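You operate a simulated robot arm through the tools that you are given. There is no shell and no other tool. Be economical: measure what you need, move in short steps, check, and stop when the job is done.

Carry out the task below with a simulated two-armed robot. There is one attempt and no reset: what you move stays moved.

Task
Grease the bearing as its band says, then seat it in the housing.
Fine: hold the lever greaser with one hand while the other pumps, no stroke more or fewer; the greaser ends upright on the blue mark. Set down upright: lever greaser.

Only the result counts: the job must be done as asked and must still hold three seconds after the hand-in. Knocking over, shifting, dropping, spilling or breaking anything else fails it.

Robot
Two 7-joint arms with two-finger parallel grippers on one trunk, on a base that drives. Base frame: it is fixed to the floor where the robot stands at the start and does not move with it; the origin is under the middle of the robot, x ahead of it, y to its left, z up. Units: mm, degrees, N and s.
The left shoulder is at the start at [60, 143, 926], the right one opposite. Places, roughly: blue mark [800, -200, 900]; bore of the bearing housing [400, -100, 900]; grease pump [700, 3900, 900]; greaser lever [600, 0, 1200]. Payload 1.57 kg a hand.
The tool frame of a hand sits at the grasp point between the pads (the TCP): z along the fingers, y along the line on which they close. The tips reach 30 mm beyond it. Largest opening 110 mm; finger width 24, thickness 12; the body of the gripper, 48 by 112 mm, starts 78 mm behind the TCP.
Orientation is that of the tool frame in the base frame, as a unit quaternion [x, y, z, w]. With the fingers straight down and closing along the base's y, the tool's x points along the base's -x, its y along +y and its z along -z.

Tools
- The arms move only by the tool move_arm. It takes "left_steps", "right_steps" or both (then of equal length, played together; a hand with none holds still); each is a list of rows, each a list of 3 entries, a list of its own where there are three numbers: the turn, a rotation vector about the tool's x, y, z in units of 90 degrees (1.0 is 90 degrees), then the shift along the tool's x, y, z in units of 100 mm (1.0 is 100 mm), then the gripper command, from -1 (fully open) to 1 (shut), values between in proportion. In form: [[[ax, ay, az], [tx, ty, tz], hand], ...]. A call has 1 to 8 rows; each row is the pose to reach, as a shift and turn from the pose commanded when the call began, along the tool's axes at that moment. A call with a number of a shift or a turn outside -1 to 1 is refused whole. Rows are played at 5 a second. More than 50 mm and 8.6 degrees between two rows, or a gripper value outside its range, and nothing of the call is played. A pose out of reach is approached as far as the arm can. The call stops where the force on the tool passes 40 N (or 10 N more than at its start, if that is more) or the arm is blocked; 0.2 s more then pass. Each finger travels about 45 mm/s and halts on what it meets, pressing with about 36 N; the grip force reading is that of the motor and also rises with nothing between the fingers. The clock runs only during rows and for 0.2 s after the last one: add rows that repeat a pose to give the fingers time. The reply holds the time, the measured pose of the TCP, the force on the tool along the base axes, the opening and the grip force, in the units named above and with some noise, with the torque about the TCP (base axes, N m) and any sound that the robot's microphone picked up.
- Cameras (640 x 400 px; columns grow to the right, rows downward): "scene" is now at [60.2, 2.8, 1547.3]; the picture's right is [0.07, -1.00, 0.00], its down [-0.67, -0.05, -0.74] and it looks along [0.74, 0.06, -0.67] (base axes); focal length 285 px, centre (320, 200). "left" rides on the left gripper at [70, -16, -141] in its tool frame; the picture's right is [0.23, 0.97, 0.00], its down [-0.86, 0.20, -0.48] and it looks along [-0.47, 0.11, 0.88] (tool axes); focal length 222 px, centre (320, 200). "right" rides on the right gripper at [70, 16, -141] in its tool frame; the picture's right is [-0.23, 0.97, 0.00], its down [-0.86, -0.20, -0.48] and it looks along [-0.47, -0.11, 0.88] (tool axes); focal length 222 px, centre (320, 200). There is no depth. A picture from a camera that has moved, and an enlarged one, comes with that camera's place and axes in the base frame and with its lens. The place of the scene camera against the robot may be out by one fixed shift of up to 12 mm in any direction.
- camera(camera): a new picture of that camera. No time passes.
- raise_lower(by): slides the trunk up (or, below 0, down) by that many mm; the arms and the scene camera ride with it, the base frame stays. It gives what a move gives, with no picture.
- steer(legs): drives the robot by 1 to 6 legs, each [ahead, left, turn to the left] in mm, mm and degrees, along the robot's own axes; the way and the turn of a leg run together, so that a leg with both is an arc; at most 1500 mm and 180 degrees a leg. The arms and the cameras ride along, it lands a little off, and it stops where it bumps. It gives what a move gives.
- pan_tilt(pan, tilt): turns the head with the scene camera to pan (to the left, within 86 degrees either way) and tilt (down, from -29 to 69), counted from straight ahead of the robot. It gives what a move gives.
- inspect(camera, box): a new picture of the part [left, top, right, bottom] of that camera's present view, enlarged. No time passes.
- sign_off(): hands the job in; it is judged then, once.

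Go step by step. Nothing tells you exact positions but the pictures and the camera data: compare them with the known pose of the tool, close in by small moves and look again before you grip or let go. The budget is 120 turns and 108 pictures, counting those below and the enlarged ones. Unless the task says otherwise, let go and move clear before handing in, and close with one line.

The tools are called after "Call:" by a JSON object that holds its "fn" and its "kwargs". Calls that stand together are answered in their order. move_arm: Moves the arms, as the interface text tells. Its arguments: {"type":"object","properties":{"left_steps":{"type":"array","items":{"type":"array"}},"right_steps":{"type":"array","items":{"type":"array"}}},"required":[]} The other tools are called the same way: raise_lower (by) slides the trunk up or down; steer (legs) drives the base; pan_tilt (pan, tilt) turns the head that bears the scene camera; camera (camera) takes a picture; inspect (camera, box) takes an enlarged picture of a part of a camera's view; sign_off () hands the job in.

At the start:

```text
time_s: 0.0
left_tcp_pos: [605.7, 205.8, 998.8]
left_ee_rot: [-0.001, 1.0, -0.001, 0.0]
left_force: [0.3, 0.0, -0.5]
left_ft_torque: [0.0, 0.02, -0.01]
left_gripper_width: 109.9
left_gripper_force: 0.0
right_tcp_pos: [600.4, -216.6, 998.9]
right_ee_rot: [0.0, 1.0, 0.0, 0.0]
right_force: [-0.4, -0.9, -1.2]
right_ft_torque: [-0.01, 0.0, -0.02]
right_gripper_width: 109.9
right_gripper_force: 0.0
trunk travel left (down, up): [-525.0, 65.0]
robot x, y, heading: [0.1, -5.6, -0.1]
head pan, tilt: [4.3, 42.4]
```

scene: 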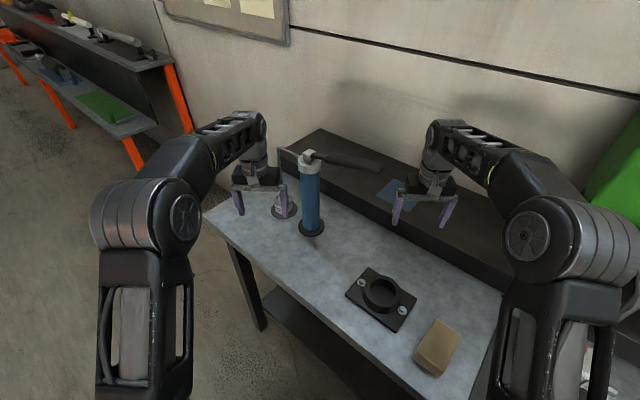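
right: 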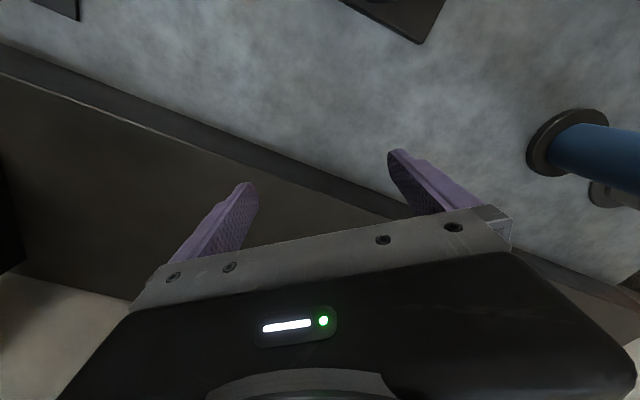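
left: 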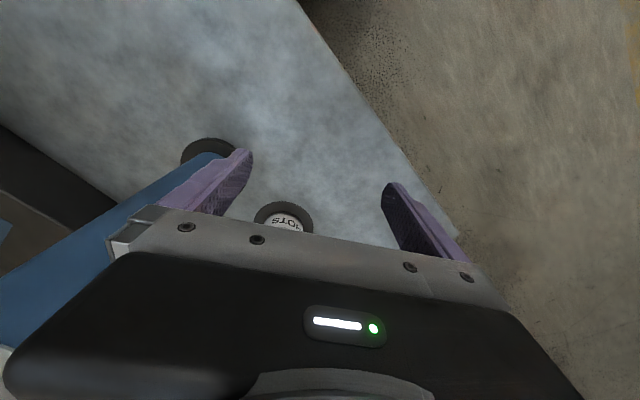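

I see the blue greaser with its lever, a small ring (probably the bearing) beside it, the housing, and a blue mark. I'll look closer at each first.

Call:
{"fn": "inspect", "kwargs": {"camera": "scene", "box": [240, 140, 400, 240]}}

Call:
{"fn": "inspect", "kwargs": {"camera": "left", "box": [240, 190, 330, 246]}}

Call:
{"fn": "inspect", "kwargs": {"camera": "scene", "box": [320, 240, 480, 390]}}

Call:
{"fn": "inspect", "kwargs": {"camera": "scene", "box": [0, 0, 320, 130]}}

```text
4.00 times, centred on (320, 190) of scene
camera zoom: at [60.2, 2.8, 1547.3], right [0.07, -1.0, 0.0], down [-0.67, -0.05, -0.74], along [0.74, 0.06, -0.67], focal length 1141 px, centre (320, 240)
```

zoom: 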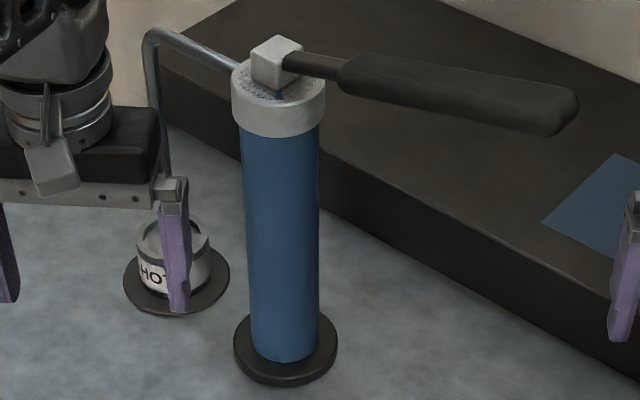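

```text
7.11 times, centred on (285, 218) of left
camera zoom: at [534.8, 190.2, 1142.2], right [-0.23, 0.97, 0.0], down [0.86, 0.2, 0.48], along [0.47, 0.11, -0.88], focal length 1580 px, centre (569, 72)
```

zoom: 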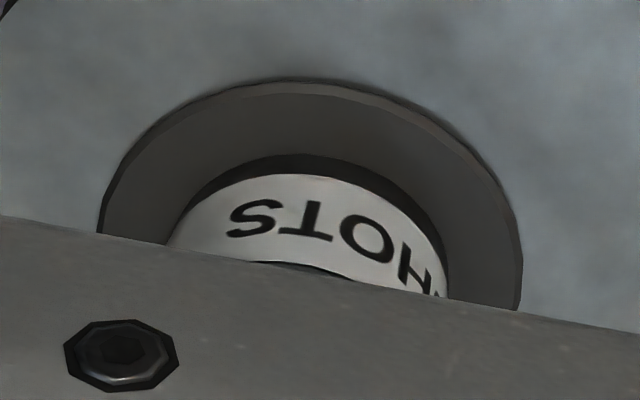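

```text
2.67 times, centred on (400, 315) of scene
camera zoom: at [60.2, 2.8, 1547.3], right [0.07, -1.0, 0.0], down [-0.67, -0.05, -0.74], along [0.74, 0.06, -0.67], focal length 761 px, centre (107, -107)
```

zoom: 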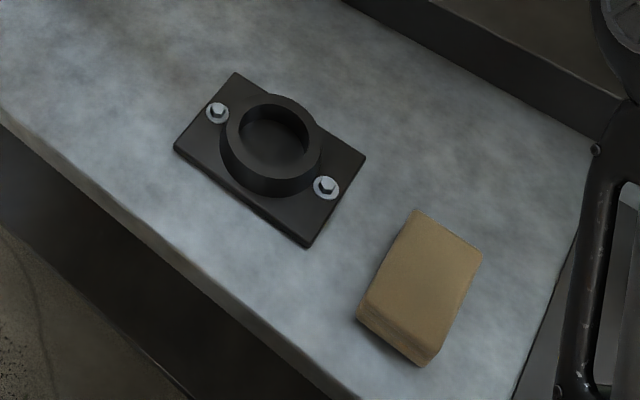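

```text
2.00 times, centred on (160, 65) of scene
camera zoom: at [60.2, 2.8, 1547.3], right [0.07, -1.0, 0.0], down [-0.67, -0.05, -0.74], along [0.74, 0.06, -0.67], focal length 571 px, centre (640, 470)
```

zoom: 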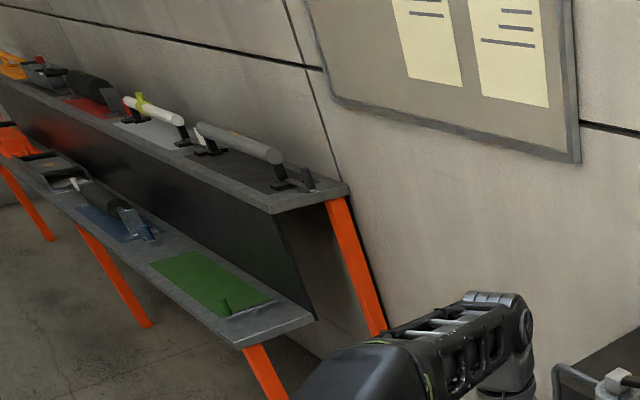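

The band reads "... SHOTS" but its number is hidden by the left gripper. I'll pull the left arm back and left for a clear view.

Call:
{"fn": "move_arm", "kwargs": {"left_steps": [[[0, 0, 0], [0.3, 0.4, 0], -1], [[0, 0, 0], [0.6, 0.8, 0], -1], [[0, 0, 0], [1.0, 1.0, 0], -1]]}}

Call:
{"fn": "camera", "kwargs": {"camera": "scene"}}

Call:
{"fn": "inspect", "kwargs": {"camera": "scene", "box": [265, 185, 313, 215]}}

Call:
{"fn": "camera", "kwargs": {"camera": "left"}}

```text
time_s: 0.8
left_tcp_pos: [505.0, 305.4, 1000.5]
left_ee_rot: [0.001, 1.0, 0.0, 0.001]
left_force: [0.4, 0.5, 0.1]
left_ft_torque: [0.01, -0.04, 0.0]
left_gripper_width: 109.9
left_gripper_force: 0.0
right_tcp_pos: [598.4, -216.1, 999.1]
right_ee_rot: [0.0, 1.0, 0.0, 0.001]
right_force: [-0.2, 0.1, -0.5]
right_ft_torque: [0.03, -0.03, 0.01]
right_gripper_width: 110.2
right_gripper_force: 0.1
trunk travel left (down, up): [-525.0, 65.0]
robot x, y, heading: [-2.3, 0.0, -0.2]
head pan, tilt: [4.3, 42.4]
```

```text
100 pictures are left
camera scene: at [58.8, 3.2, 1547.4], right [0.07, -1.0, 0.0], down [-0.67, -0.05, -0.74], along [0.74, 0.05, -0.67], focal length 285 px, centre (320, 200)
```

scene: 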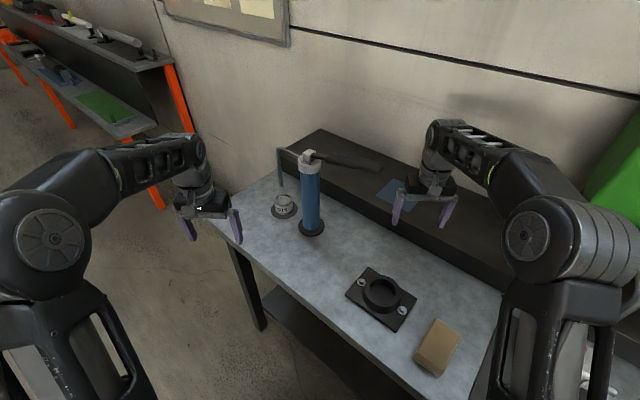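

```text
13.33 times, centred on (289, 200) of scene
camera zoom: at [58.8, 3.2, 1547.4], right [0.07, -1.0, 0.0], down [-0.67, -0.05, -0.74], along [0.74, 0.05, -0.67], focal length 3805 px, centre (733, 200)
```

zoom: 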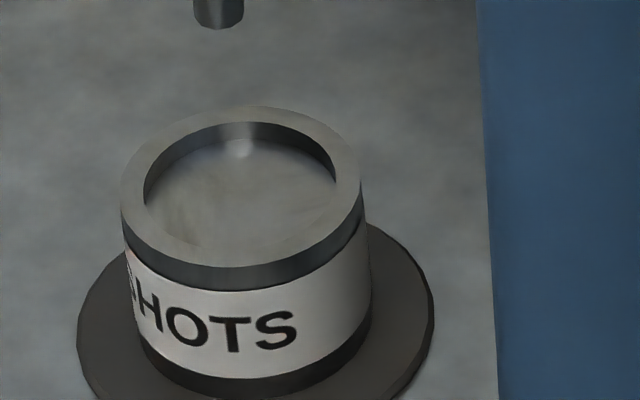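

```text
98 pictures are left
camera left: at [433.4, 289.7, 1142.7], right [-0.23, 0.97, 0.0], down [0.85, 0.2, 0.48], along [0.47, 0.11, -0.88], focal length 222 px, centre (320, 200)
```

left: 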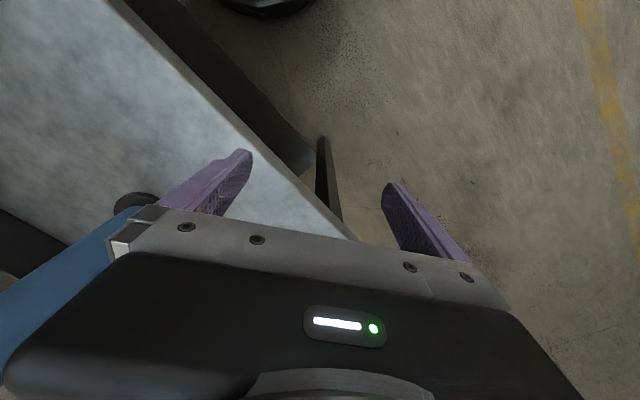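

The number is round the left side of the band. I'll turn the left hand camera to view it from the left.

Call:
{"fn": "move_arm", "kwargs": {"left_steps": [[[0, 0, 0.085], [-0.1, 0.1, 0.1], -1], [[0, 0, 0.17], [-0.2, 0.2, 0.2], -1], [[0, 0, 0.255], [-0.35, 0.3, 0.3], -1], [[0, 0, 0.34], [-0.5, 0.4, 0.4], -1], [[0, 0, 0.425], [-0.65, 0.5, 0.4], -1], [[0, 0, 0.51], [-0.75, 0.5, 0.4], -1], [[0, 0, 0.6], [-0.85, 0.5, 0.4], -1]]}}

Call:
{"fn": "camera", "kwargs": {"camera": "left"}}

```text
time_s: 2.4
left_tcp_pos: [590.0, 356.5, 960.5]
left_ee_rot: [0.455, 0.891, 0.0, 0.0]
left_force: [-0.4, 0.2, -0.1]
left_ft_torque: [-0.01, -0.04, 0.0]
left_gripper_width: 110.1
left_gripper_force: 0.2
right_tcp_pos: [600.3, -215.7, 999.8]
right_ee_rot: [-0.001, 1.0, 0.0, 0.0]
right_force: [-0.3, 0.4, -0.6]
right_ft_torque: [-0.04, -0.04, 0.0]
right_gripper_width: 109.9
right_gripper_force: 0.1
trunk travel left (down, up): [-525.0, 65.0]
robot x, y, heading: [-1.4, 0.2, 0.0]
head pan, tilt: [4.3, 42.4]
```

```text
97 pictures are left
camera left: at [535.9, 403.3, 1102.2], right [0.66, 0.75, 0.0], down [0.66, -0.58, 0.48], along [0.36, -0.31, -0.88], focal length 222 px, centre (320, 200)
```

left: 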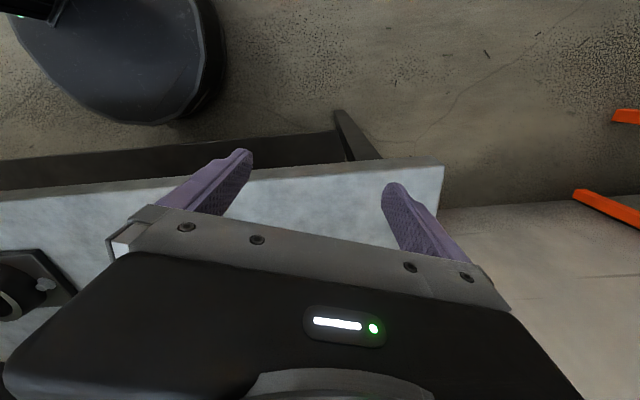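

The hand camera looks down past the gripper, so I'll tilt the left hand so that the camera faces the bearing's left side from a distance.

Call:
{"fn": "move_arm", "kwargs": {"left_steps": [[[0, -0.09, 0], [-0.1, 0, -0.1], -1], [[0, -0.18, 0], [-0.25, 0, -0.2], -1], [[0, -0.27, 0], [-0.4, 0, -0.2], -1], [[0, -0.36, 0], [-0.55, 0, -0.2], -1], [[0, -0.45, 0], [-0.7, 0, -0.2], -1], [[0, -0.54, 0], [-0.8, 0, -0.2], -1]]}}

Call:
{"fn": "camera", "kwargs": {"camera": "left"}}

```text
time_s: 3.8
left_tcp_pos: [637.7, 291.5, 979.4]
left_ee_rot: [0.414, 0.812, -0.187, 0.367]
left_force: [-0.3, 0.1, 0.3]
left_ft_torque: [0.01, 0.01, -0.02]
left_gripper_width: 109.9
left_gripper_force: 0.1
right_tcp_pos: [600.0, -216.5, 999.6]
right_ee_rot: [0.0, 1.0, -0.001, -0.001]
right_force: [0.2, -0.6, -0.1]
right_ft_torque: [-0.01, 0.01, -0.03]
right_gripper_width: 109.9
right_gripper_force: 0.0
trunk travel left (down, up): [-525.0, 65.0]
robot x, y, heading: [1.0, 0.1, -0.1]
head pan, tilt: [4.3, 42.4]
```

```text
96 pictures are left
camera left: at [534.4, 404.4, 1021.5], right [0.7, 0.69, -0.17], down [0.28, -0.05, 0.96], along [0.66, -0.72, -0.23], focal length 222 px, centre (320, 200)
```

left: 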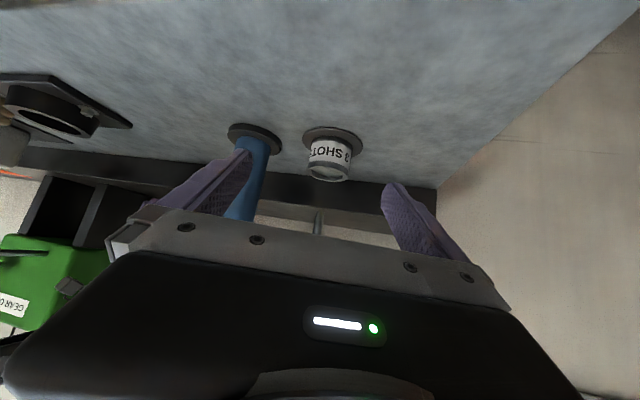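

Call:
{"fn": "inspect", "kwargs": {"camera": "left", "box": [296, 120, 376, 190]}}

Call:
{"fn": "inspect", "kwargs": {"camera": "left", "box": [210, 110, 370, 250]}}

```text
5.71 times, centred on (336, 155) of left
camera zoom: at [534.4, 404.4, 1021.5], right [0.7, 0.69, -0.17], down [0.28, -0.05, 0.96], along [0.66, -0.72, -0.23], focal length 1269 px, centre (229, 457)
```

zoom: 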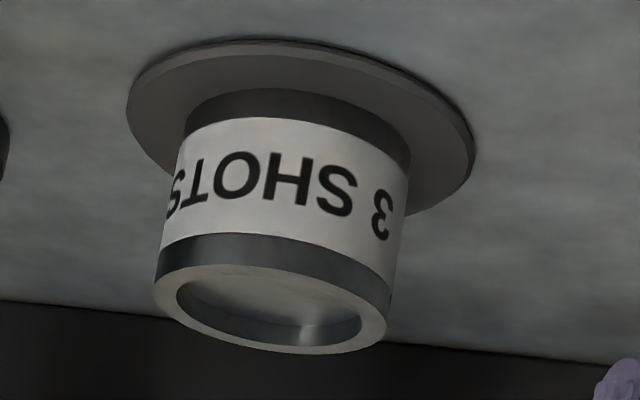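

```text
2.86 times, centred on (290, 180) of left
camera zoom: at [534.4, 404.4, 1021.5], right [0.7, 0.69, -0.17], down [0.28, -0.05, 0.96], along [0.66, -0.72, -0.23], focal length 635 px, centre (406, 257)
```

zoom: 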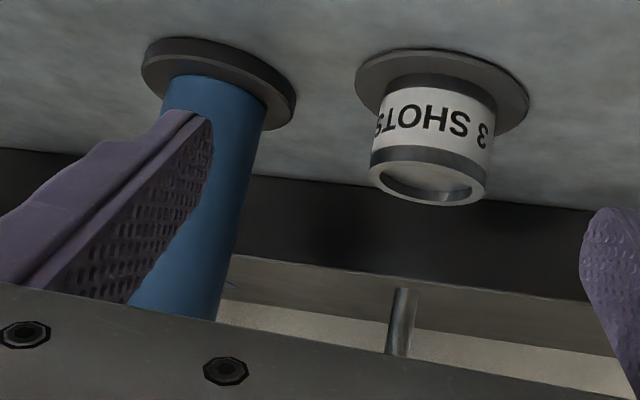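

The band reads "3 SHOTS", and the spout sits directly over the bearing at about [746, 177]; the greaser axis is near [671, 77]. I'll level the left hand and bring it to a standoff in front of the greaser body, then check.

Call:
{"fn": "move_arm", "kwargs": {"left_steps": [[[0, -0.092, 0], [-0.13, -0.2, 0.03], -1], [[0, -0.184, 0], [-0.26, -0.4, 0.05], -1], [[0, -0.276, 0], [-0.4, -0.6, 0.08], -1], [[0, -0.368, 0], [-0.53, -0.8, 0.1], -1], [[0, -0.46, 0], [-0.66, -0.98, 0.13], -1]]}}

Call:
{"fn": "camera", "kwargs": {"camera": "scene"}}

Call:
{"fn": "camera", "kwargs": {"camera": "left"}}

```text
time_s: 5.0
left_tcp_pos: [590.2, 189.7, 1020.6]
left_ee_rot: [0.321, 0.629, -0.321, 0.631]
left_force: [0.2, 0.8, 0.4]
left_ft_torque: [0.0, -0.02, 0.0]
left_gripper_width: 110.0
left_gripper_force: 0.0
right_tcp_pos: [600.5, -217.4, 1000.4]
right_ee_rot: [0.0, 1.0, 0.0, 0.0]
right_force: [0.3, -0.3, 0.0]
right_ft_torque: [-0.01, 0.0, -0.01]
right_gripper_width: 110.1
right_gripper_force: 0.1
trunk travel left (down, up): [-525.0, 65.0]
robot x, y, heading: [-3.9, 0.2, -0.1]
head pan, tilt: [4.3, 42.4]
```

```text
93 pictures are left
camera scene: at [60.3, 3.2, 1547.3], right [0.07, -1.0, 0.0], down [-0.67, -0.05, -0.74], along [0.74, 0.06, -0.67], focal length 285 px, centre (320, 200)
```

scene: 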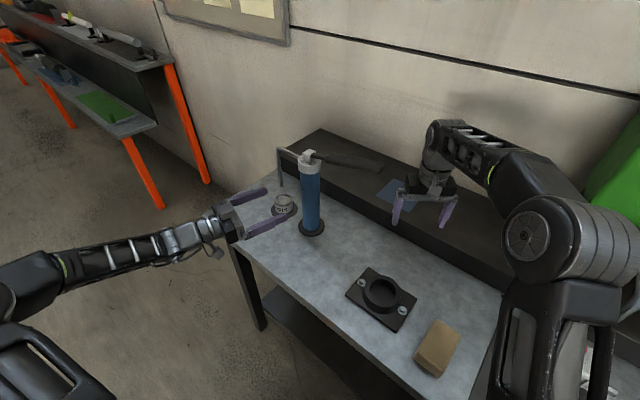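

```text
92 pictures are left
camera left: at [492.7, 295.7, 951.8], right [0.79, 0.57, -0.23], down [-0.12, 0.5, 0.85], along [0.6, -0.65, 0.47], focal length 222 px, centre (320, 200)
```

left: 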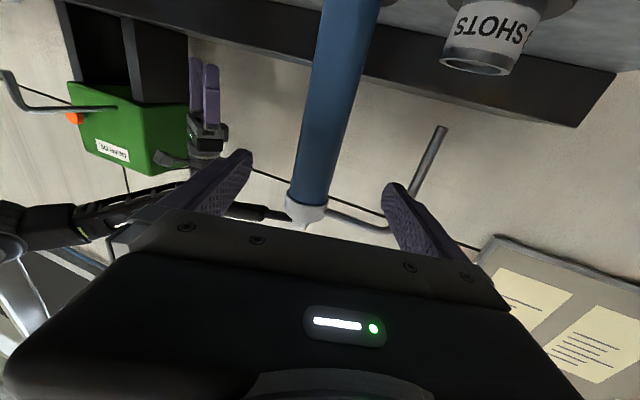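

The left hand is lined up with the greaser body. Before closing in, I'll look at the lever and blue mark closely.

Call:
{"fn": "inspect", "kwargs": {"camera": "scene", "box": [270, 135, 400, 216]}}

Call:
{"fn": "inspect", "kwargs": {"camera": "left", "box": [150, 150, 350, 275]}}

Call:
{"fn": "camera", "kwargs": {"camera": "right"}}

```text
4.92 times, centred on (335, 176) of scene
camera zoom: at [60.3, 3.2, 1547.3], right [0.07, -1.0, 0.0], down [-0.67, -0.05, -0.74], along [0.74, 0.06, -0.67], focal length 1405 px, centre (246, 321)
```

zoom: 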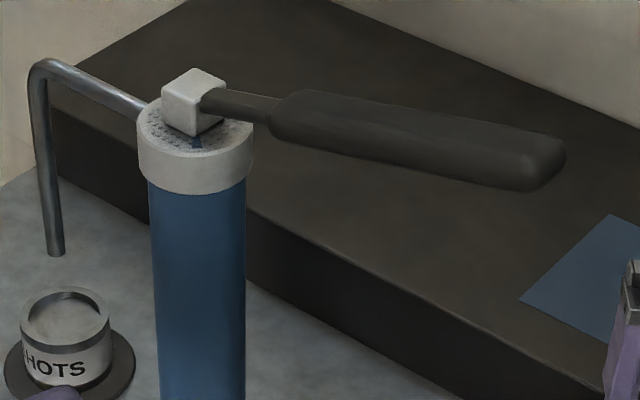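

```text
3.20 times, centred on (250, 212) of left
camera zoom: at [492.7, 295.7, 951.8], right [0.79, 0.57, -0.23], down [-0.12, 0.5, 0.85], along [0.6, -0.65, 0.47], focal length 711 px, centre (544, 160)
```

zoom: 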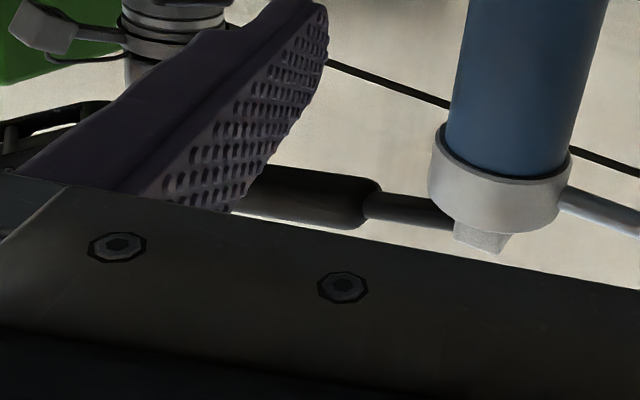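

```text
89 pictures are left
camera right: at [530.1, -198.8, 1139.1], right [0.23, 0.97, 0.0], down [0.86, -0.2, 0.48], along [0.47, -0.11, -0.88], focal length 222 px, centre (320, 200)
```

right: 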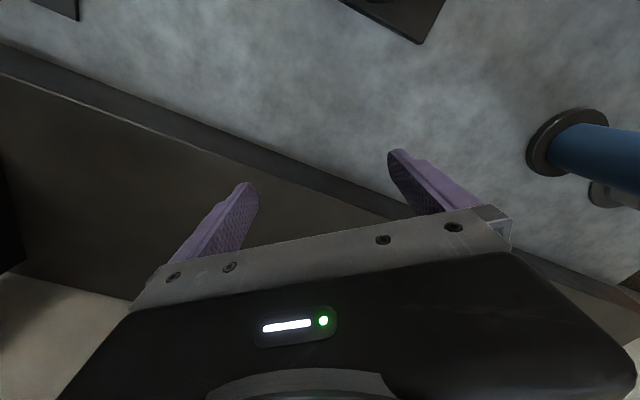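

The lever handle rises from the head toward (-x, -y), roughly from (655, 70, 1138) to a tip near (546, -85, 1194). I'll advance the left hand 100 mm toward the body and check.

Call:
{"fn": "move_arm", "kwargs": {"left_steps": [[[0, 0, 0], [0, 0, 0.35], -1], [[0, 0, 0], [0, 0, 0.7], -1], [[0, 0, 0], [0, 0, 0.95], -1], [[0, 0, 0], [0, 0, 0.95], -1]]}}

Call:
{"fn": "camera", "kwargs": {"camera": "left"}}

Call:
{"fn": "inspect", "kwargs": {"camera": "scene", "box": [240, 140, 400, 240]}}

```text
time_s: 6.0
left_tcp_pos: [644.0, 113.3, 1020.7]
left_ee_rot: [0.32, 0.631, -0.321, 0.63]
left_force: [0.4, 0.3, -0.6]
left_ft_torque: [-0.02, 0.0, 0.0]
left_gripper_width: 109.7
left_gripper_force: 0.0
right_tcp_pos: [600.4, -216.9, 1000.0]
right_ee_rot: [0.0, 1.0, 0.0, 0.0]
right_force: [0.3, 0.4, 0.1]
right_ft_torque: [0.03, -0.03, -0.05]
right_gripper_width: 109.9
right_gripper_force: 0.0
trunk travel left (down, up): [-525.0, 65.0]
robot x, y, heading: [-1.0, -0.1, 0.1]
head pan, tilt: [4.3, 42.4]
```

```text
88 pictures are left
camera left: at [547.4, 219.4, 952.1], right [0.79, 0.57, -0.23], down [-0.12, 0.5, 0.86], along [0.6, -0.65, 0.47], focal length 222 px, centre (320, 200)
```

left: 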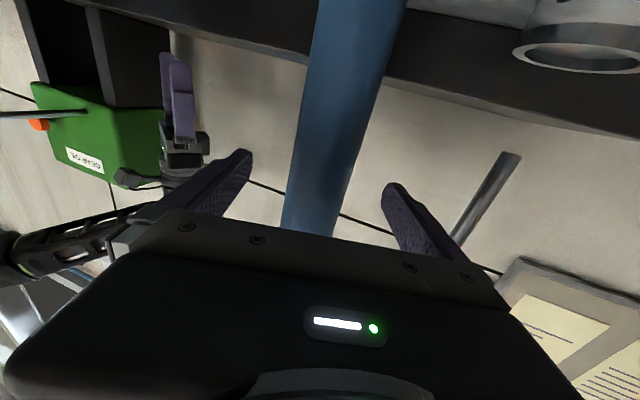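

```text
4.00 times, centred on (320, 190) of scene
camera zoom: at [60.0, 3.0, 1547.3], right [0.07, -1.0, 0.0], down [-0.67, -0.05, -0.74], along [0.74, 0.06, -0.67], focal length 1141 px, centre (320, 240)
```

zoom: 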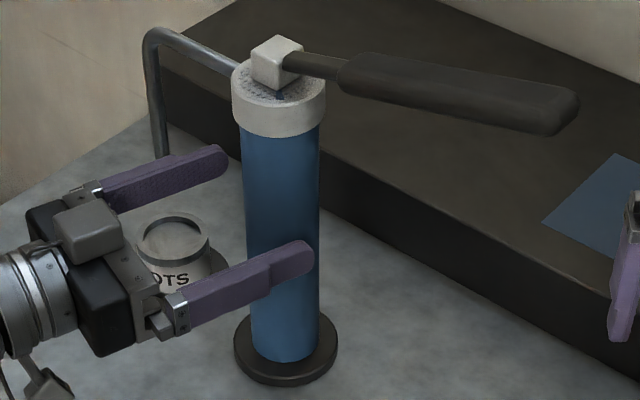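

Centred. I'll advance another 40 mm and close on the body.

Call:
{"fn": "move_arm", "kwargs": {"left_steps": [[[0, 0, 0], [0, 0, 0.2], -1], [[0, 0, 0], [0, 0, 0.4], -1], [[0, 0, 0], [0, 0, 0.4], -0.3], [[0, 0, 0], [0, 0, 0.4], 0], [[0, 0, 0], [0, 0, 0.4], 0.3], [[0, 0, 0], [0, 0, 0.4], 1], [[0, 0, 0], [0, 0, 0.4], 1]]}}

Call:
{"fn": "inspect", "kwargs": {"camera": "scene", "box": [240, 140, 400, 240]}}

```text
time_s: 7.6
left_tcp_pos: [667.2, 82.0, 1022.0]
left_ee_rot: [0.321, 0.63, -0.322, 0.63]
left_force: [1.5, 1.5, 1.4]
left_ft_torque: [0.05, -0.01, 0.07]
left_gripper_width: 53.5
left_gripper_force: 26.1
right_tcp_pos: [600.9, -217.6, 999.4]
right_ee_rot: [0.0, 1.0, 0.0, 0.001]
right_force: [-0.1, 0.0, -0.5]
right_ft_torque: [0.03, -0.01, 0.02]
right_gripper_width: 110.2
right_gripper_force: 0.1
trunk travel left (down, up): [-525.0, 65.0]
robot x, y, heading: [-0.7, 1.2, 0.1]
head pan, tilt: [4.3, 42.4]
```

```text
4.00 times, centred on (320, 190) of scene
camera zoom: at [60.5, 3.0, 1547.3], right [0.07, -1.0, 0.0], down [-0.67, -0.05, -0.74], along [0.74, 0.06, -0.67], focal length 1141 px, centre (320, 240)
```

zoom: 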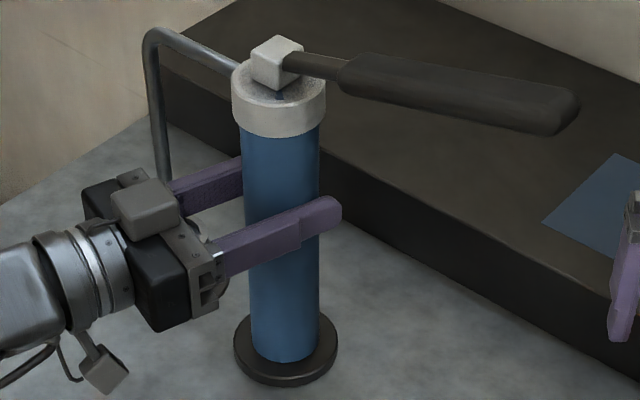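

Greaser is firmly held (53.5 mm) and hasn't shifted. Now I'll bring the right hand back and up while pitching it horizontal, ready to push the lever from above.

Call:
{"fn": "move_arm", "kwargs": {"right_steps": [[[0, -0.09, 0], [0.2, 0, -0.15], -0.5], [[0, -0.18, 0], [0.4, 0, -0.3], 0], [[0, -0.27, 0], [0.6, 0, -0.45], 0.3], [[0, -0.36, 0], [0.8, 0, -0.6], 0.6], [[0, -0.45, 0], [1.0, 0, -0.7], 1], [[0, -0.54, 0], [1.0, 0, -0.8], 1], [[0, -0.63, 0], [1.0, 0, -0.9], 1], [[0, -0.72, 0], [1.0, 0, -1.0], 1]]}}

```text
time_s: 9.4
left_tcp_pos: [666.5, 82.4, 1021.1]
left_ee_rot: [0.322, 0.63, -0.321, 0.63]
left_force: [-0.4, 1.8, 0.7]
left_ft_torque: [-0.13, 0.02, 0.04]
left_gripper_width: 53.0
left_gripper_force: 35.4
right_tcp_pos: [500.0, -216.5, 1099.1]
right_ee_rot: [-0.001, 0.845, 0.002, 0.535]
right_force: [0.5, -0.3, 0.2]
right_ft_torque: [0.01, 0.02, 0.02]
right_gripper_width: 0.0
right_gripper_force: 21.7
trunk travel left (down, up): [-525.0, 65.0]
robot x, y, heading: [-0.5, -0.8, 0.2]
head pan, tilt: [4.3, 42.4]
```

Call:
{"fn": "move_arm", "kwargs": {"right_steps": [[[0, -0.07, 0], [-0.23, 0.1, -0.14], 1], [[0, -0.14, 0], [-0.46, 0.2, -0.27], 1], [[0, -0.21, 0], [-0.69, 0.4, -0.4], 1], [[0, -0.28, 0], [-0.92, 0.6, -0.54], 1], [[0, -0.28, 0], [-0.92, 0.66, -0.54], 1]]}}

Call:
{"fn": "camera", "kwargs": {"camera": "scene"}}

Call:
{"fn": "camera", "kwargs": {"camera": "right"}}

```text
time_s: 10.6
left_tcp_pos: [667.9, 81.8, 1021.4]
left_ee_rot: [0.322, 0.63, -0.322, 0.63]
left_force: [-1.4, 0.1, 0.8]
left_ft_torque: [-0.08, 0.01, 0.03]
left_gripper_width: 53.1
left_gripper_force: 36.4
right_tcp_pos: [509.0, -149.3, 1218.7]
right_ee_rot: [0.0, 0.707, 0.001, 0.708]
right_force: [-0.3, 0.2, 1.0]
right_ft_torque: [0.03, 0.0, 0.0]
right_gripper_width: 0.0
right_gripper_force: 21.7
right hand out of reach, approached as far as the arm can: row 1, 2, 3, 4, 5
trunk travel left (down, up): [-525.0, 65.0]
robot x, y, heading: [2.1, -2.4, -0.0]
head pan, tilt: [4.3, 42.4]
```

```text
85 pictures are left
camera scene: at [60.0, 3.0, 1547.3], right [0.07, -1.0, 0.0], down [-0.67, -0.05, -0.74], along [0.74, 0.06, -0.67], focal length 285 px, centre (320, 200)
```

scene: 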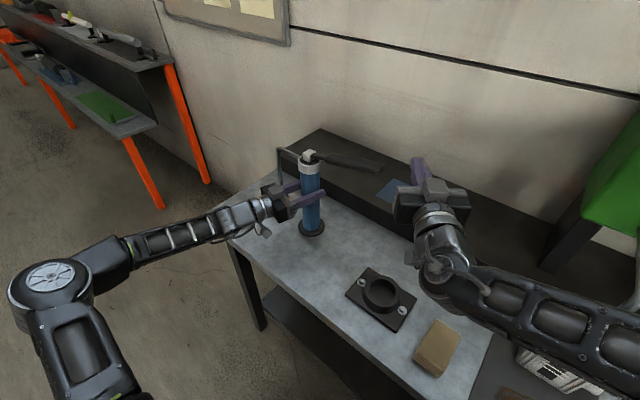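

```text
84 pictures are left
camera right: at [367.0, -131.2, 1146.6], right [0.0, 0.97, 0.23], down [-0.48, -0.2, 0.85], along [0.88, -0.11, 0.47], focal length 222 px, centre (320, 200)
```

right: 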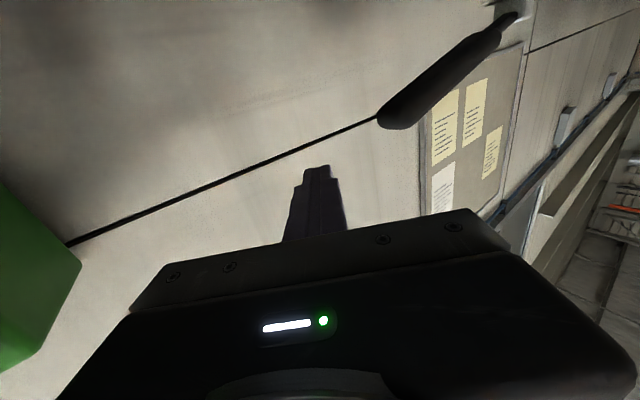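

The handle tip triangulates to about (554, -83, 1187). I'll move the right hand forward beside the handle, a bit higher, before going over it.

Call:
{"fn": "move_arm", "kwargs": {"right_steps": [[[0, 0, 0], [-0.1, 0, 0.2], 1], [[0, 0, 0], [-0.2, 0, 0.4], 1], [[0, 0, 0], [-0.3, 0, 0.7], 1]]}}

```text
time_s: 11.4
left_tcp_pos: [669.5, 82.3, 1020.9]
left_ee_rot: [0.321, 0.63, -0.322, 0.63]
left_force: [0.7, -0.2, 0.8]
left_ft_torque: [-0.21, 0.03, -0.04]
left_gripper_width: 53.1
left_gripper_force: 35.6
right_tcp_pos: [578.3, -149.2, 1248.7]
right_ee_rot: [0.0, 0.707, -0.001, 0.707]
right_force: [0.7, 0.0, 0.2]
right_ft_torque: [0.01, 0.02, -0.05]
right_gripper_width: 0.0
right_gripper_force: 20.7
trunk travel left (down, up): [-525.0, 65.0]
robot x, y, heading: [0.8, -2.5, -0.1]
head pan, tilt: [4.3, 42.4]
```

Call:
{"fn": "move_arm", "kwargs": {"right_steps": [[[0, 0, 0], [0, 0.4, 0], 1], [[0, 0, 0], [0, 0.8, -0.05], 1], [[0, 0, 0], [0, 0.9, -0.08], 1], [[0, 0, 0], [0.2, 0.9, -0.08], 1]]}}

Call:
{"fn": "inspect", "kwargs": {"camera": "scene", "box": [270, 120, 430, 220]}}

Call:
{"fn": "camera", "kwargs": {"camera": "right"}}

```text
time_s: 12.4
left_tcp_pos: [668.6, 81.2, 1021.0]
left_ee_rot: [0.322, 0.63, -0.321, 0.63]
left_force: [0.8, -0.1, 0.2]
left_ft_torque: [-0.23, 0.02, -0.01]
left_gripper_width: 53.2
left_gripper_force: 36.3
right_tcp_pos: [570.4, -59.8, 1227.3]
right_ee_rot: [0.001, 0.707, 0.001, 0.707]
right_force: [0.1, -0.1, 0.2]
right_ft_torque: [0.0, 0.01, 0.03]
right_gripper_width: 0.1
right_gripper_force: 21.1
trunk travel left (down, up): [-525.0, 65.0]
robot x, y, heading: [-0.7, -1.5, 0.2]
head pan, tilt: [4.3, 42.4]
```

```text
4.00 times, centred on (350, 170) of scene
camera zoom: at [60.3, 2.9, 1547.3], right [0.07, -1.0, 0.0], down [-0.67, -0.05, -0.74], along [0.74, 0.06, -0.67], focal length 1141 px, centre (200, 320)
```

zoom: 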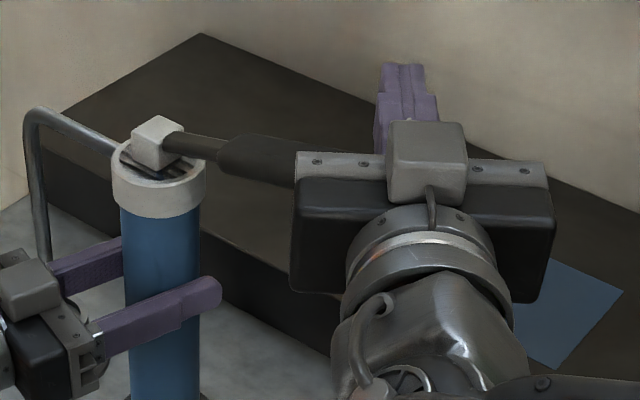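

```text
82 pictures are left
camera right: at [427.5, -42.1, 1156.8], right [0.0, 0.97, 0.23], down [-0.48, -0.2, 0.85], along [0.88, -0.11, 0.47], focal length 222 px, centre (320, 200)
```

right: 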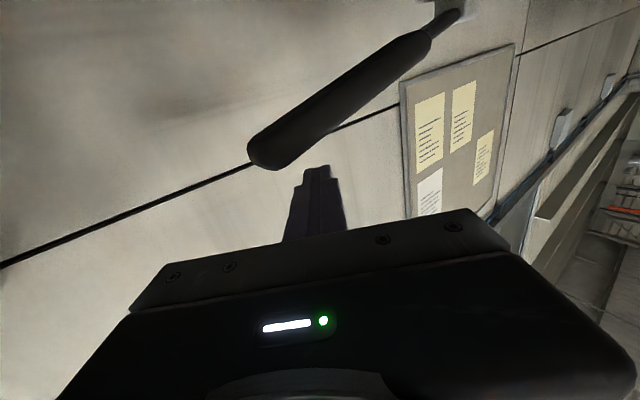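

The closed fingers sit over the handle near its end. I'll press down in small steps, watching force and sound.

Call:
{"fn": "move_arm", "kwargs": {"right_steps": [[[0, 0, 0], [0.1, 0, 0], 1], [[0, 0, 0], [0.2, 0, 0], 1], [[0, 0, 0], [0.27, 0, 0], 1], [[0, 0, 0], [0.34, 0, 0], 1], [[0, 0, 0], [0.41, 0, 0], 1], [[0, 0, 0], [0.48, 0, 0], 1]]}}

Call:
{"fn": "inspect", "kwargs": {"camera": "scene", "box": [270, 120, 430, 220]}}

```text
time_s: 13.8
left_tcp_pos: [667.5, 81.7, 1021.1]
left_ee_rot: [0.322, 0.63, -0.321, 0.63]
left_force: [1.3, 0.9, 0.3]
left_ft_torque: [-0.04, 0.05, 0.06]
left_gripper_width: 53.2
left_gripper_force: 35.9
right_tcp_pos: [570.4, -60.4, 1181.4]
right_ee_rot: [0.0, 0.707, 0.0, 0.707]
right_force: [-0.6, -0.7, 2.8]
right_ft_torque: [-0.02, 0.08, -0.01]
right_gripper_width: 0.2
right_gripper_force: 20.9
trunk travel left (down, up): [-525.0, 65.0]
robot x, y, heading: [0.7, 0.8, 0.1]
head pan, tilt: [4.3, 42.4]
```

```text
4.00 times, centred on (350, 170) of scene
camera zoom: at [60.1, 2.8, 1547.3], right [0.07, -1.0, 0.0], down [-0.67, -0.05, -0.74], along [0.74, 0.06, -0.67], focal length 1141 px, centre (200, 320)
```

zoom: 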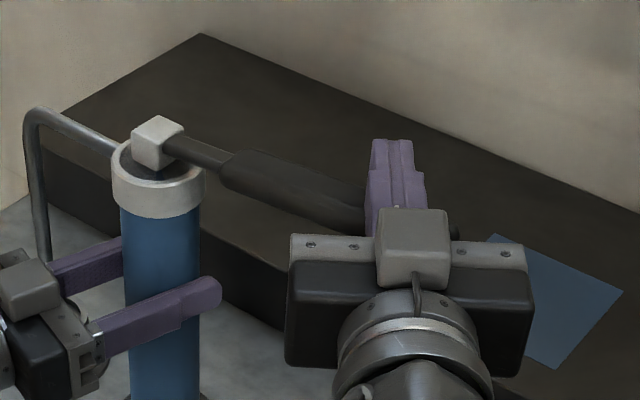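

The lever is moving with light force. Continue down.

Call:
{"fn": "move_arm", "kwargs": {"right_steps": [[[0, 0, 0], [0.08, 0, 0], 1], [[0, 0, 0], [0.16, 0, 0], 1], [[0, 0, 0], [0.24, 0, 0], 1], [[0, 0, 0], [0.32, 0, 0], 1]]}}

Call:
{"fn": "inspect", "kwargs": {"camera": "scene", "box": [270, 120, 430, 220]}}

```text
time_s: 14.8
left_tcp_pos: [668.5, 81.3, 1021.6]
left_ee_rot: [0.322, 0.63, -0.322, 0.63]
left_force: [2.3, 2.0, -0.2]
left_ft_torque: [-0.13, 0.08, -0.05]
left_gripper_width: 53.1
left_gripper_force: 35.9
right_tcp_pos: [569.8, -59.0, 1149.4]
right_ee_rot: [0.001, 0.707, 0.0, 0.708]
right_force: [-1.1, -3.6, 3.1]
right_ft_torque: [0.01, 0.08, 0.03]
right_gripper_width: 0.1
right_gripper_force: 21.1
trunk travel left (down, up): [-525.0, 65.0]
robot x, y, heading: [-1.8, -0.3, -0.2]
head pan, tilt: [4.3, 42.4]
```

```text
4.00 times, centred on (350, 170) of scene
camera zoom: at [60.0, 2.7, 1547.3], right [0.07, -1.0, 0.0], down [-0.67, -0.05, -0.74], along [0.74, 0.06, -0.67], focal length 1141 px, centre (200, 320)
```

zoom: 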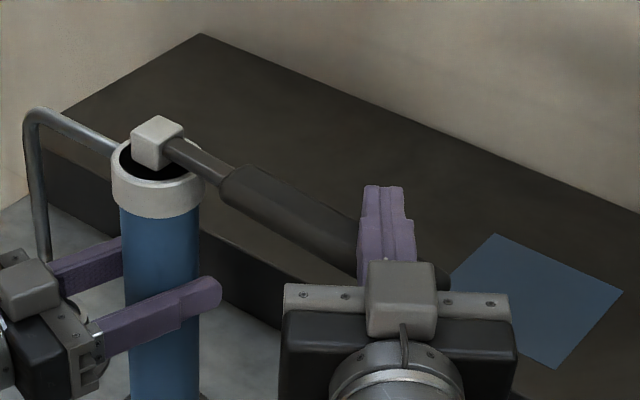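

Call:
{"fn": "move_arm", "kwargs": {"right_steps": [[[0, 0, 0], [0.08, 0, 0], 1], [[0, 0, 0], [0.16, 0, 0], 1], [[0, 0, 0], [0.24, 0, 0], 1], [[0, 0, 0], [0.32, 0, 0], 1]]}}

Call:
{"fn": "inspect", "kwargs": {"camera": "scene", "box": [270, 120, 430, 220]}}

```text
time_s: 15.8
left_tcp_pos: [668.3, 81.3, 1022.6]
left_ee_rot: [0.323, 0.629, -0.321, 0.63]
left_force: [2.1, -2.2, 0.4]
left_ft_torque: [0.89, -0.83, 0.06]
left_gripper_width: 53.1
left_gripper_force: 36.6
right_tcp_pos: [571.5, -59.8, 1119.1]
right_ee_rot: [0.0, 0.706, 0.001, 0.708]
right_force: [1.5, 2.9, 6.8]
right_ft_torque: [0.12, -0.19, 0.02]
right_gripper_width: 0.1
right_gripper_force: 20.9
trunk travel left (down, up): [-525.0, 65.0]
robot x, y, heading: [-2.0, 1.1, 0.1]
head pan, tilt: [4.3, 42.4]
```

```text
4.00 times, centred on (350, 170) of scene
camera zoom: at [60.2, 3.0, 1547.3], right [0.07, -1.0, 0.0], down [-0.67, -0.05, -0.74], along [0.74, 0.06, -0.67], focal length 1141 px, centre (200, 320)
```

zoom: 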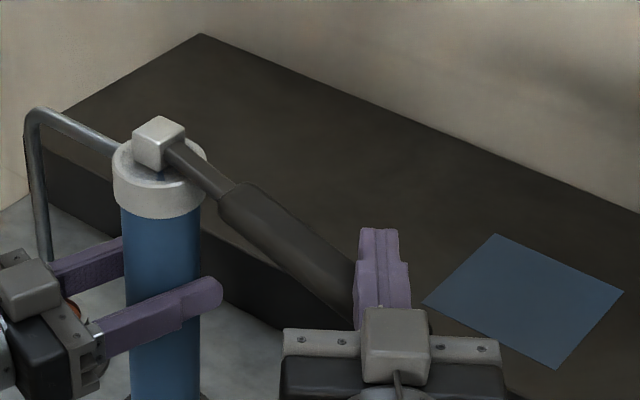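

Force and left-hand torque are rising, so the stop is near. I'll press a little more and look at the bearing.

Call:
{"fn": "move_arm", "kwargs": {"right_steps": [[[0, 0, 0], [0.04, 0, 0], 1], [[0, 0, 0], [0.08, 0, 0], 1]]}}

Call:
{"fn": "inspect", "kwargs": {"camera": "scene", "box": [262, 140, 342, 220]}}

```text
time_s: 16.4
left_tcp_pos: [666.9, 80.9, 1021.7]
left_ee_rot: [0.322, 0.63, -0.321, 0.63]
left_force: [2.6, -3.1, 0.4]
left_ft_torque: [1.05, -1.24, 0.21]
left_gripper_width: 53.3
left_gripper_force: 35.9
right_tcp_pos: [570.3, -60.0, 1113.4]
right_ee_rot: [0.002, 0.703, 0.0, 0.711]
right_force: [-0.8, -3.4, 24.8]
right_ft_torque: [0.22, -0.54, -0.05]
right_gripper_width: 0.2
right_gripper_force: 21.1
trunk travel left (down, up): [-525.0, 65.0]
robot x, y, heading: [0.2, 2.3, 0.1]
head pan, tilt: [4.3, 42.4]
```

```text
5.00 times, centred on (302, 180) of scene
camera zoom: at [58.5, 1.8, 1547.6], right [0.07, -1.0, 0.0], down [-0.67, -0.05, -0.74], along [0.74, 0.06, -0.67], focal length 1427 px, centre (410, 300)
```

zoom: 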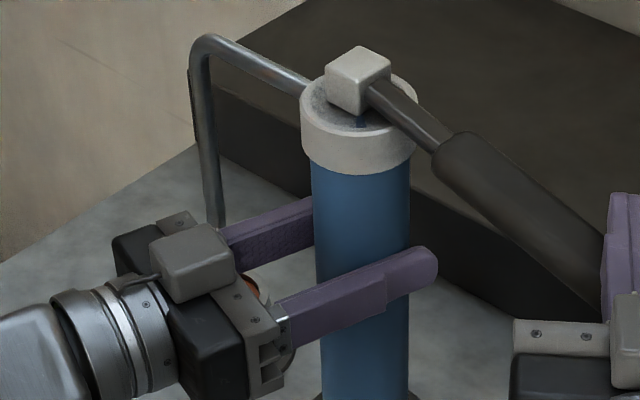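

The stop is reached (25 N), and orange grease has appeared in the bearing: one shot. Now I'll raise the hand to see whether the lever follows back by itself.

Call:
{"fn": "move_arm", "kwargs": {"right_steps": [[[0, 0, 0], [-0.1, 0, 0], 1], [[0, 0, 0], [-0.25, 0, 0], 1], [[0, 0, 0], [-0.4, 0, 0], 1], [[0, 0, 0], [-0.55, 0, 0], 1], [[0, 0, 0], [-0.7, 0, 0], 1], [[0, 0, 0], [-0.85, 0, 0], 1], [[0, 0, 0], [-1.0, 0, 0], 1], [[0, 0, 0], [-1.0, 0, 0], 1]]}}

Call:
{"fn": "inspect", "kwargs": {"camera": "scene", "box": [262, 120, 422, 220]}}

```text
time_s: 18.2
left_tcp_pos: [669.0, 81.9, 1020.8]
left_ee_rot: [0.32, 0.63, -0.321, 0.63]
left_force: [1.4, -1.3, 1.6]
left_ft_torque: [0.17, -0.11, 0.15]
left_gripper_width: 53.2
left_gripper_force: 36.2
right_tcp_pos: [570.7, -59.5, 1210.0]
right_ee_rot: [0.0, 0.707, -0.001, 0.707]
right_force: [-0.2, 1.9, 0.1]
right_ft_torque: [-0.03, 0.04, -0.05]
right_gripper_width: 0.0
right_gripper_force: 20.9
trunk travel left (down, up): [-525.0, 65.0]
robot x, y, heading: [-0.7, 2.1, -0.2]
head pan, tilt: [4.3, 42.4]
```

```text
4.00 times, centred on (342, 170) of scene
camera zoom: at [60.1, 3.0, 1547.3], right [0.07, -1.0, 0.0], down [-0.67, -0.05, -0.74], along [0.74, 0.06, -0.67], focal length 1141 px, centre (232, 320)
```

zoom: 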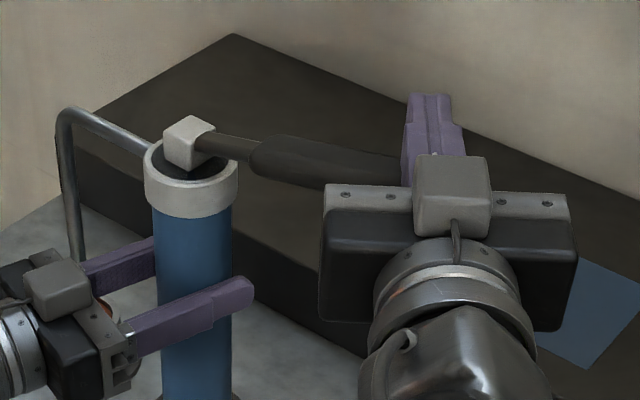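

The lever springs back. I'll go up a bit more to fully release it and compare it with its start position.

Call:
{"fn": "move_arm", "kwargs": {"right_steps": [[[0, 0, 0], [-0.17, 0, 0], 1], [[0, 0, 0], [-0.17, 0, 0], 1], [[0, 0, 0], [-0.17, 0, 0], 1]]}}

Call:
{"fn": "camera", "kwargs": {"camera": "right"}}

Call:
{"fn": "inspect", "kwargs": {"camera": "left", "box": [440, 0, 640, 125]}}

```text
time_s: 19.0
left_tcp_pos: [667.2, 82.1, 1021.0]
left_ee_rot: [0.321, 0.63, -0.322, 0.63]
left_force: [0.5, 0.7, 3.2]
left_ft_torque: [-0.1, 0.18, 0.06]
left_gripper_width: 52.8
left_gripper_force: 35.8
right_tcp_pos: [570.4, -60.0, 1227.1]
right_ee_rot: [0.001, 0.707, 0.0, 0.707]
right_force: [-0.5, -0.1, 0.4]
right_ft_torque: [0.01, 0.0, 0.03]
right_gripper_width: 0.0
right_gripper_force: 21.6
trunk travel left (down, up): [-525.0, 65.0]
robot x, y, heading: [-0.3, -2.9, 0.1]
head pan, tilt: [4.3, 42.4]
```

```text
76 pictures are left
camera right: at [428.3, -42.2, 1155.1], right [0.0, 0.97, 0.23], down [-0.48, -0.2, 0.85], along [0.88, -0.11, 0.47], focal length 222 px, centre (320, 200)
```

right: 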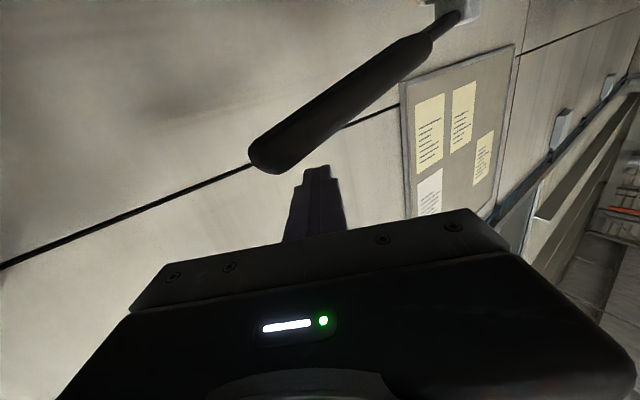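

```text
3.20 times, centred on (540, 62) of left
camera zoom: at [571.1, 186.6, 952.6], right [0.79, 0.57, -0.23], down [-0.12, 0.5, 0.86], along [0.6, -0.65, 0.47], focal length 711 px, centre (-384, 640)
```

zoom: 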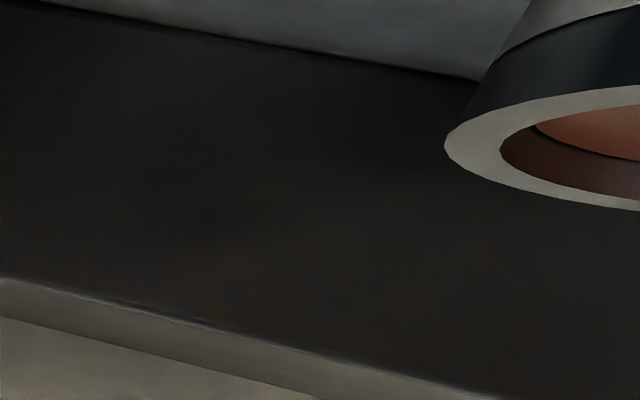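

The lever is fully back and grease is visible in the bearing. Second stroke now.

Call:
{"fn": "move_arm", "kwargs": {"right_steps": [[[0, 0, 0], [0.15, 0, 0], 1], [[0, 0, 0], [0.28, 0, 0], 1], [[0, 0, 0], [0.4, 0, 0], 1], [[0, 0, 0], [0.52, 0, 0], 1], [[0, 0, 0], [0.64, 0, 0], 1], [[0, 0, 0], [0.76, 0, 0], 1], [[0, 0, 0], [0.88, 0, 0], 1], [[0, 0, 0], [1.0, 0, 0], 1]]}}

Call:
{"fn": "move_arm", "kwargs": {"right_steps": [[[0, 0, 0], [0.06, 0, 0], 1], [[0, 0, 0], [0.11, 0, 0], 1], [[0, 0, 0], [0.15, 0, 0], 1]]}}

```text
time_s: 20.8
left_tcp_pos: [668.0, 81.6, 1021.8]
left_ee_rot: [0.322, 0.629, -0.321, 0.63]
left_force: [0.1, 1.0, 0.5]
left_ft_torque: [0.44, -0.9, -0.53]
left_gripper_width: 52.7
left_gripper_force: 36.2
right_tcp_pos: [570.0, -59.3, 1127.6]
right_ee_rot: [0.0, 0.706, 0.001, 0.708]
right_force: [4.3, 0.3, 5.3]
right_ft_torque: [0.06, -0.14, -0.06]
right_gripper_width: 0.0
right_gripper_force: 21.2
trunk travel left (down, up): [-525.0, 65.0]
robot x, y, heading: [-3.2, 0.2, -0.0]
head pan, tilt: [4.3, 42.4]
```

```text
time_s: 21.6
left_tcp_pos: [666.7, 80.1, 1020.9]
left_ee_rot: [0.323, 0.63, -0.321, 0.63]
left_force: [4.1, -6.2, 0.6]
left_ft_torque: [1.13, -1.14, 0.46]
left_gripper_width: 53.1
left_gripper_force: 35.6
right_tcp_pos: [569.0, -60.1, 1113.8]
right_ee_rot: [0.002, 0.704, 0.0, 0.71]
right_force: [-1.8, 1.7, 20.3]
right_ft_torque: [0.22, -0.47, 0.02]
right_gripper_width: 0.1
right_gripper_force: 21.6
trunk travel left (down, up): [-525.0, 65.0]
robot x, y, heading: [-0.2, -0.2, -0.0]
head pan, tilt: [4.3, 42.4]
```

Second stroke hit the stop (20 N). Raise fully, then look at the grease.

Call:
{"fn": "move_arm", "kwargs": {"right_steps": [[[0, 0, 0], [-0.1, 0, 0], 1], [[0, 0, 0], [-0.25, 0, 0], 1], [[0, 0, 0], [-0.4, 0, 0], 1], [[0, 0, 0], [-0.55, 0, 0], 1], [[0, 0, 0], [-0.7, 0, 0], 1], [[0, 0, 0], [-0.85, 0, 0], 1], [[0, 0, 0], [-1.0, 0, 0], 1], [[0, 0, 0], [-1.0, 0, 0], 1]]}}

Call:
{"fn": "move_arm", "kwargs": {"right_steps": [[[0, 0, 0], [-0.15, 0, 0], 1], [[0, 0, 0], [-0.15, 0, 0], 1], [[0, 0, 0], [-0.15, 0, 0], 1]]}}

Call:
{"fn": "inspect", "kwargs": {"camera": "left", "box": [440, 0, 640, 125]}}

```text
time_s: 23.4
left_tcp_pos: [668.3, 81.8, 1020.8]
left_ee_rot: [0.321, 0.63, -0.321, 0.63]
left_force: [-0.3, -0.2, 1.3]
left_ft_torque: [0.1, 0.05, 0.12]
left_gripper_width: 52.7
left_gripper_force: 36.6
right_tcp_pos: [570.3, -58.1, 1210.9]
right_ee_rot: [0.0, 0.707, -0.001, 0.707]
right_force: [0.0, 1.3, 1.1]
right_ft_torque: [0.02, 0.01, -0.01]
right_gripper_width: 0.0
right_gripper_force: 21.2
trunk travel left (down, up): [-525.0, 65.0]
robot x, y, heading: [2.5, -2.9, -0.0]
head pan, tilt: [4.3, 42.4]
```

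```text
time_s: 24.2
left_tcp_pos: [668.3, 82.7, 1021.5]
left_ee_rot: [0.322, 0.63, -0.322, 0.63]
left_force: [1.3, 0.8, 0.4]
left_ft_torque: [-0.1, -0.05, 0.04]
left_gripper_width: 53.2
left_gripper_force: 35.7
right_tcp_pos: [568.9, -59.9, 1225.0]
right_ee_rot: [0.001, 0.707, -0.001, 0.707]
right_force: [-0.1, 0.4, 0.5]
right_ft_torque: [0.0, 0.01, 0.0]
right_gripper_width: 0.2
right_gripper_force: 21.7
trunk travel left (down, up): [-525.0, 65.0]
robot x, y, heading: [-1.6, 1.0, -0.2]
head pan, tilt: [4.3, 42.4]
```

```text
3.20 times, centred on (540, 62) of left
camera zoom: at [571.0, 186.6, 952.5], right [0.79, 0.57, -0.23], down [-0.12, 0.5, 0.86], along [0.6, -0.65, 0.47], focal length 711 px, centre (-384, 640)
```

zoom: 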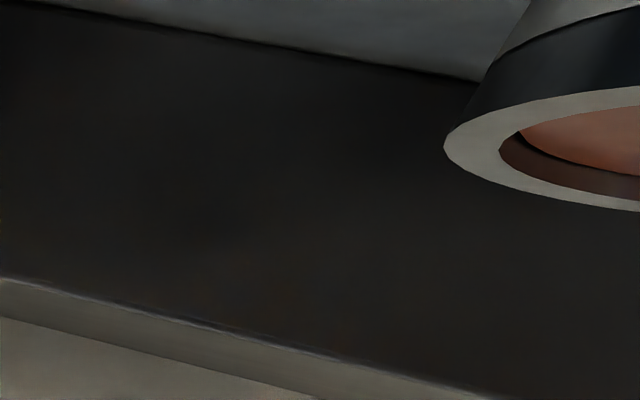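

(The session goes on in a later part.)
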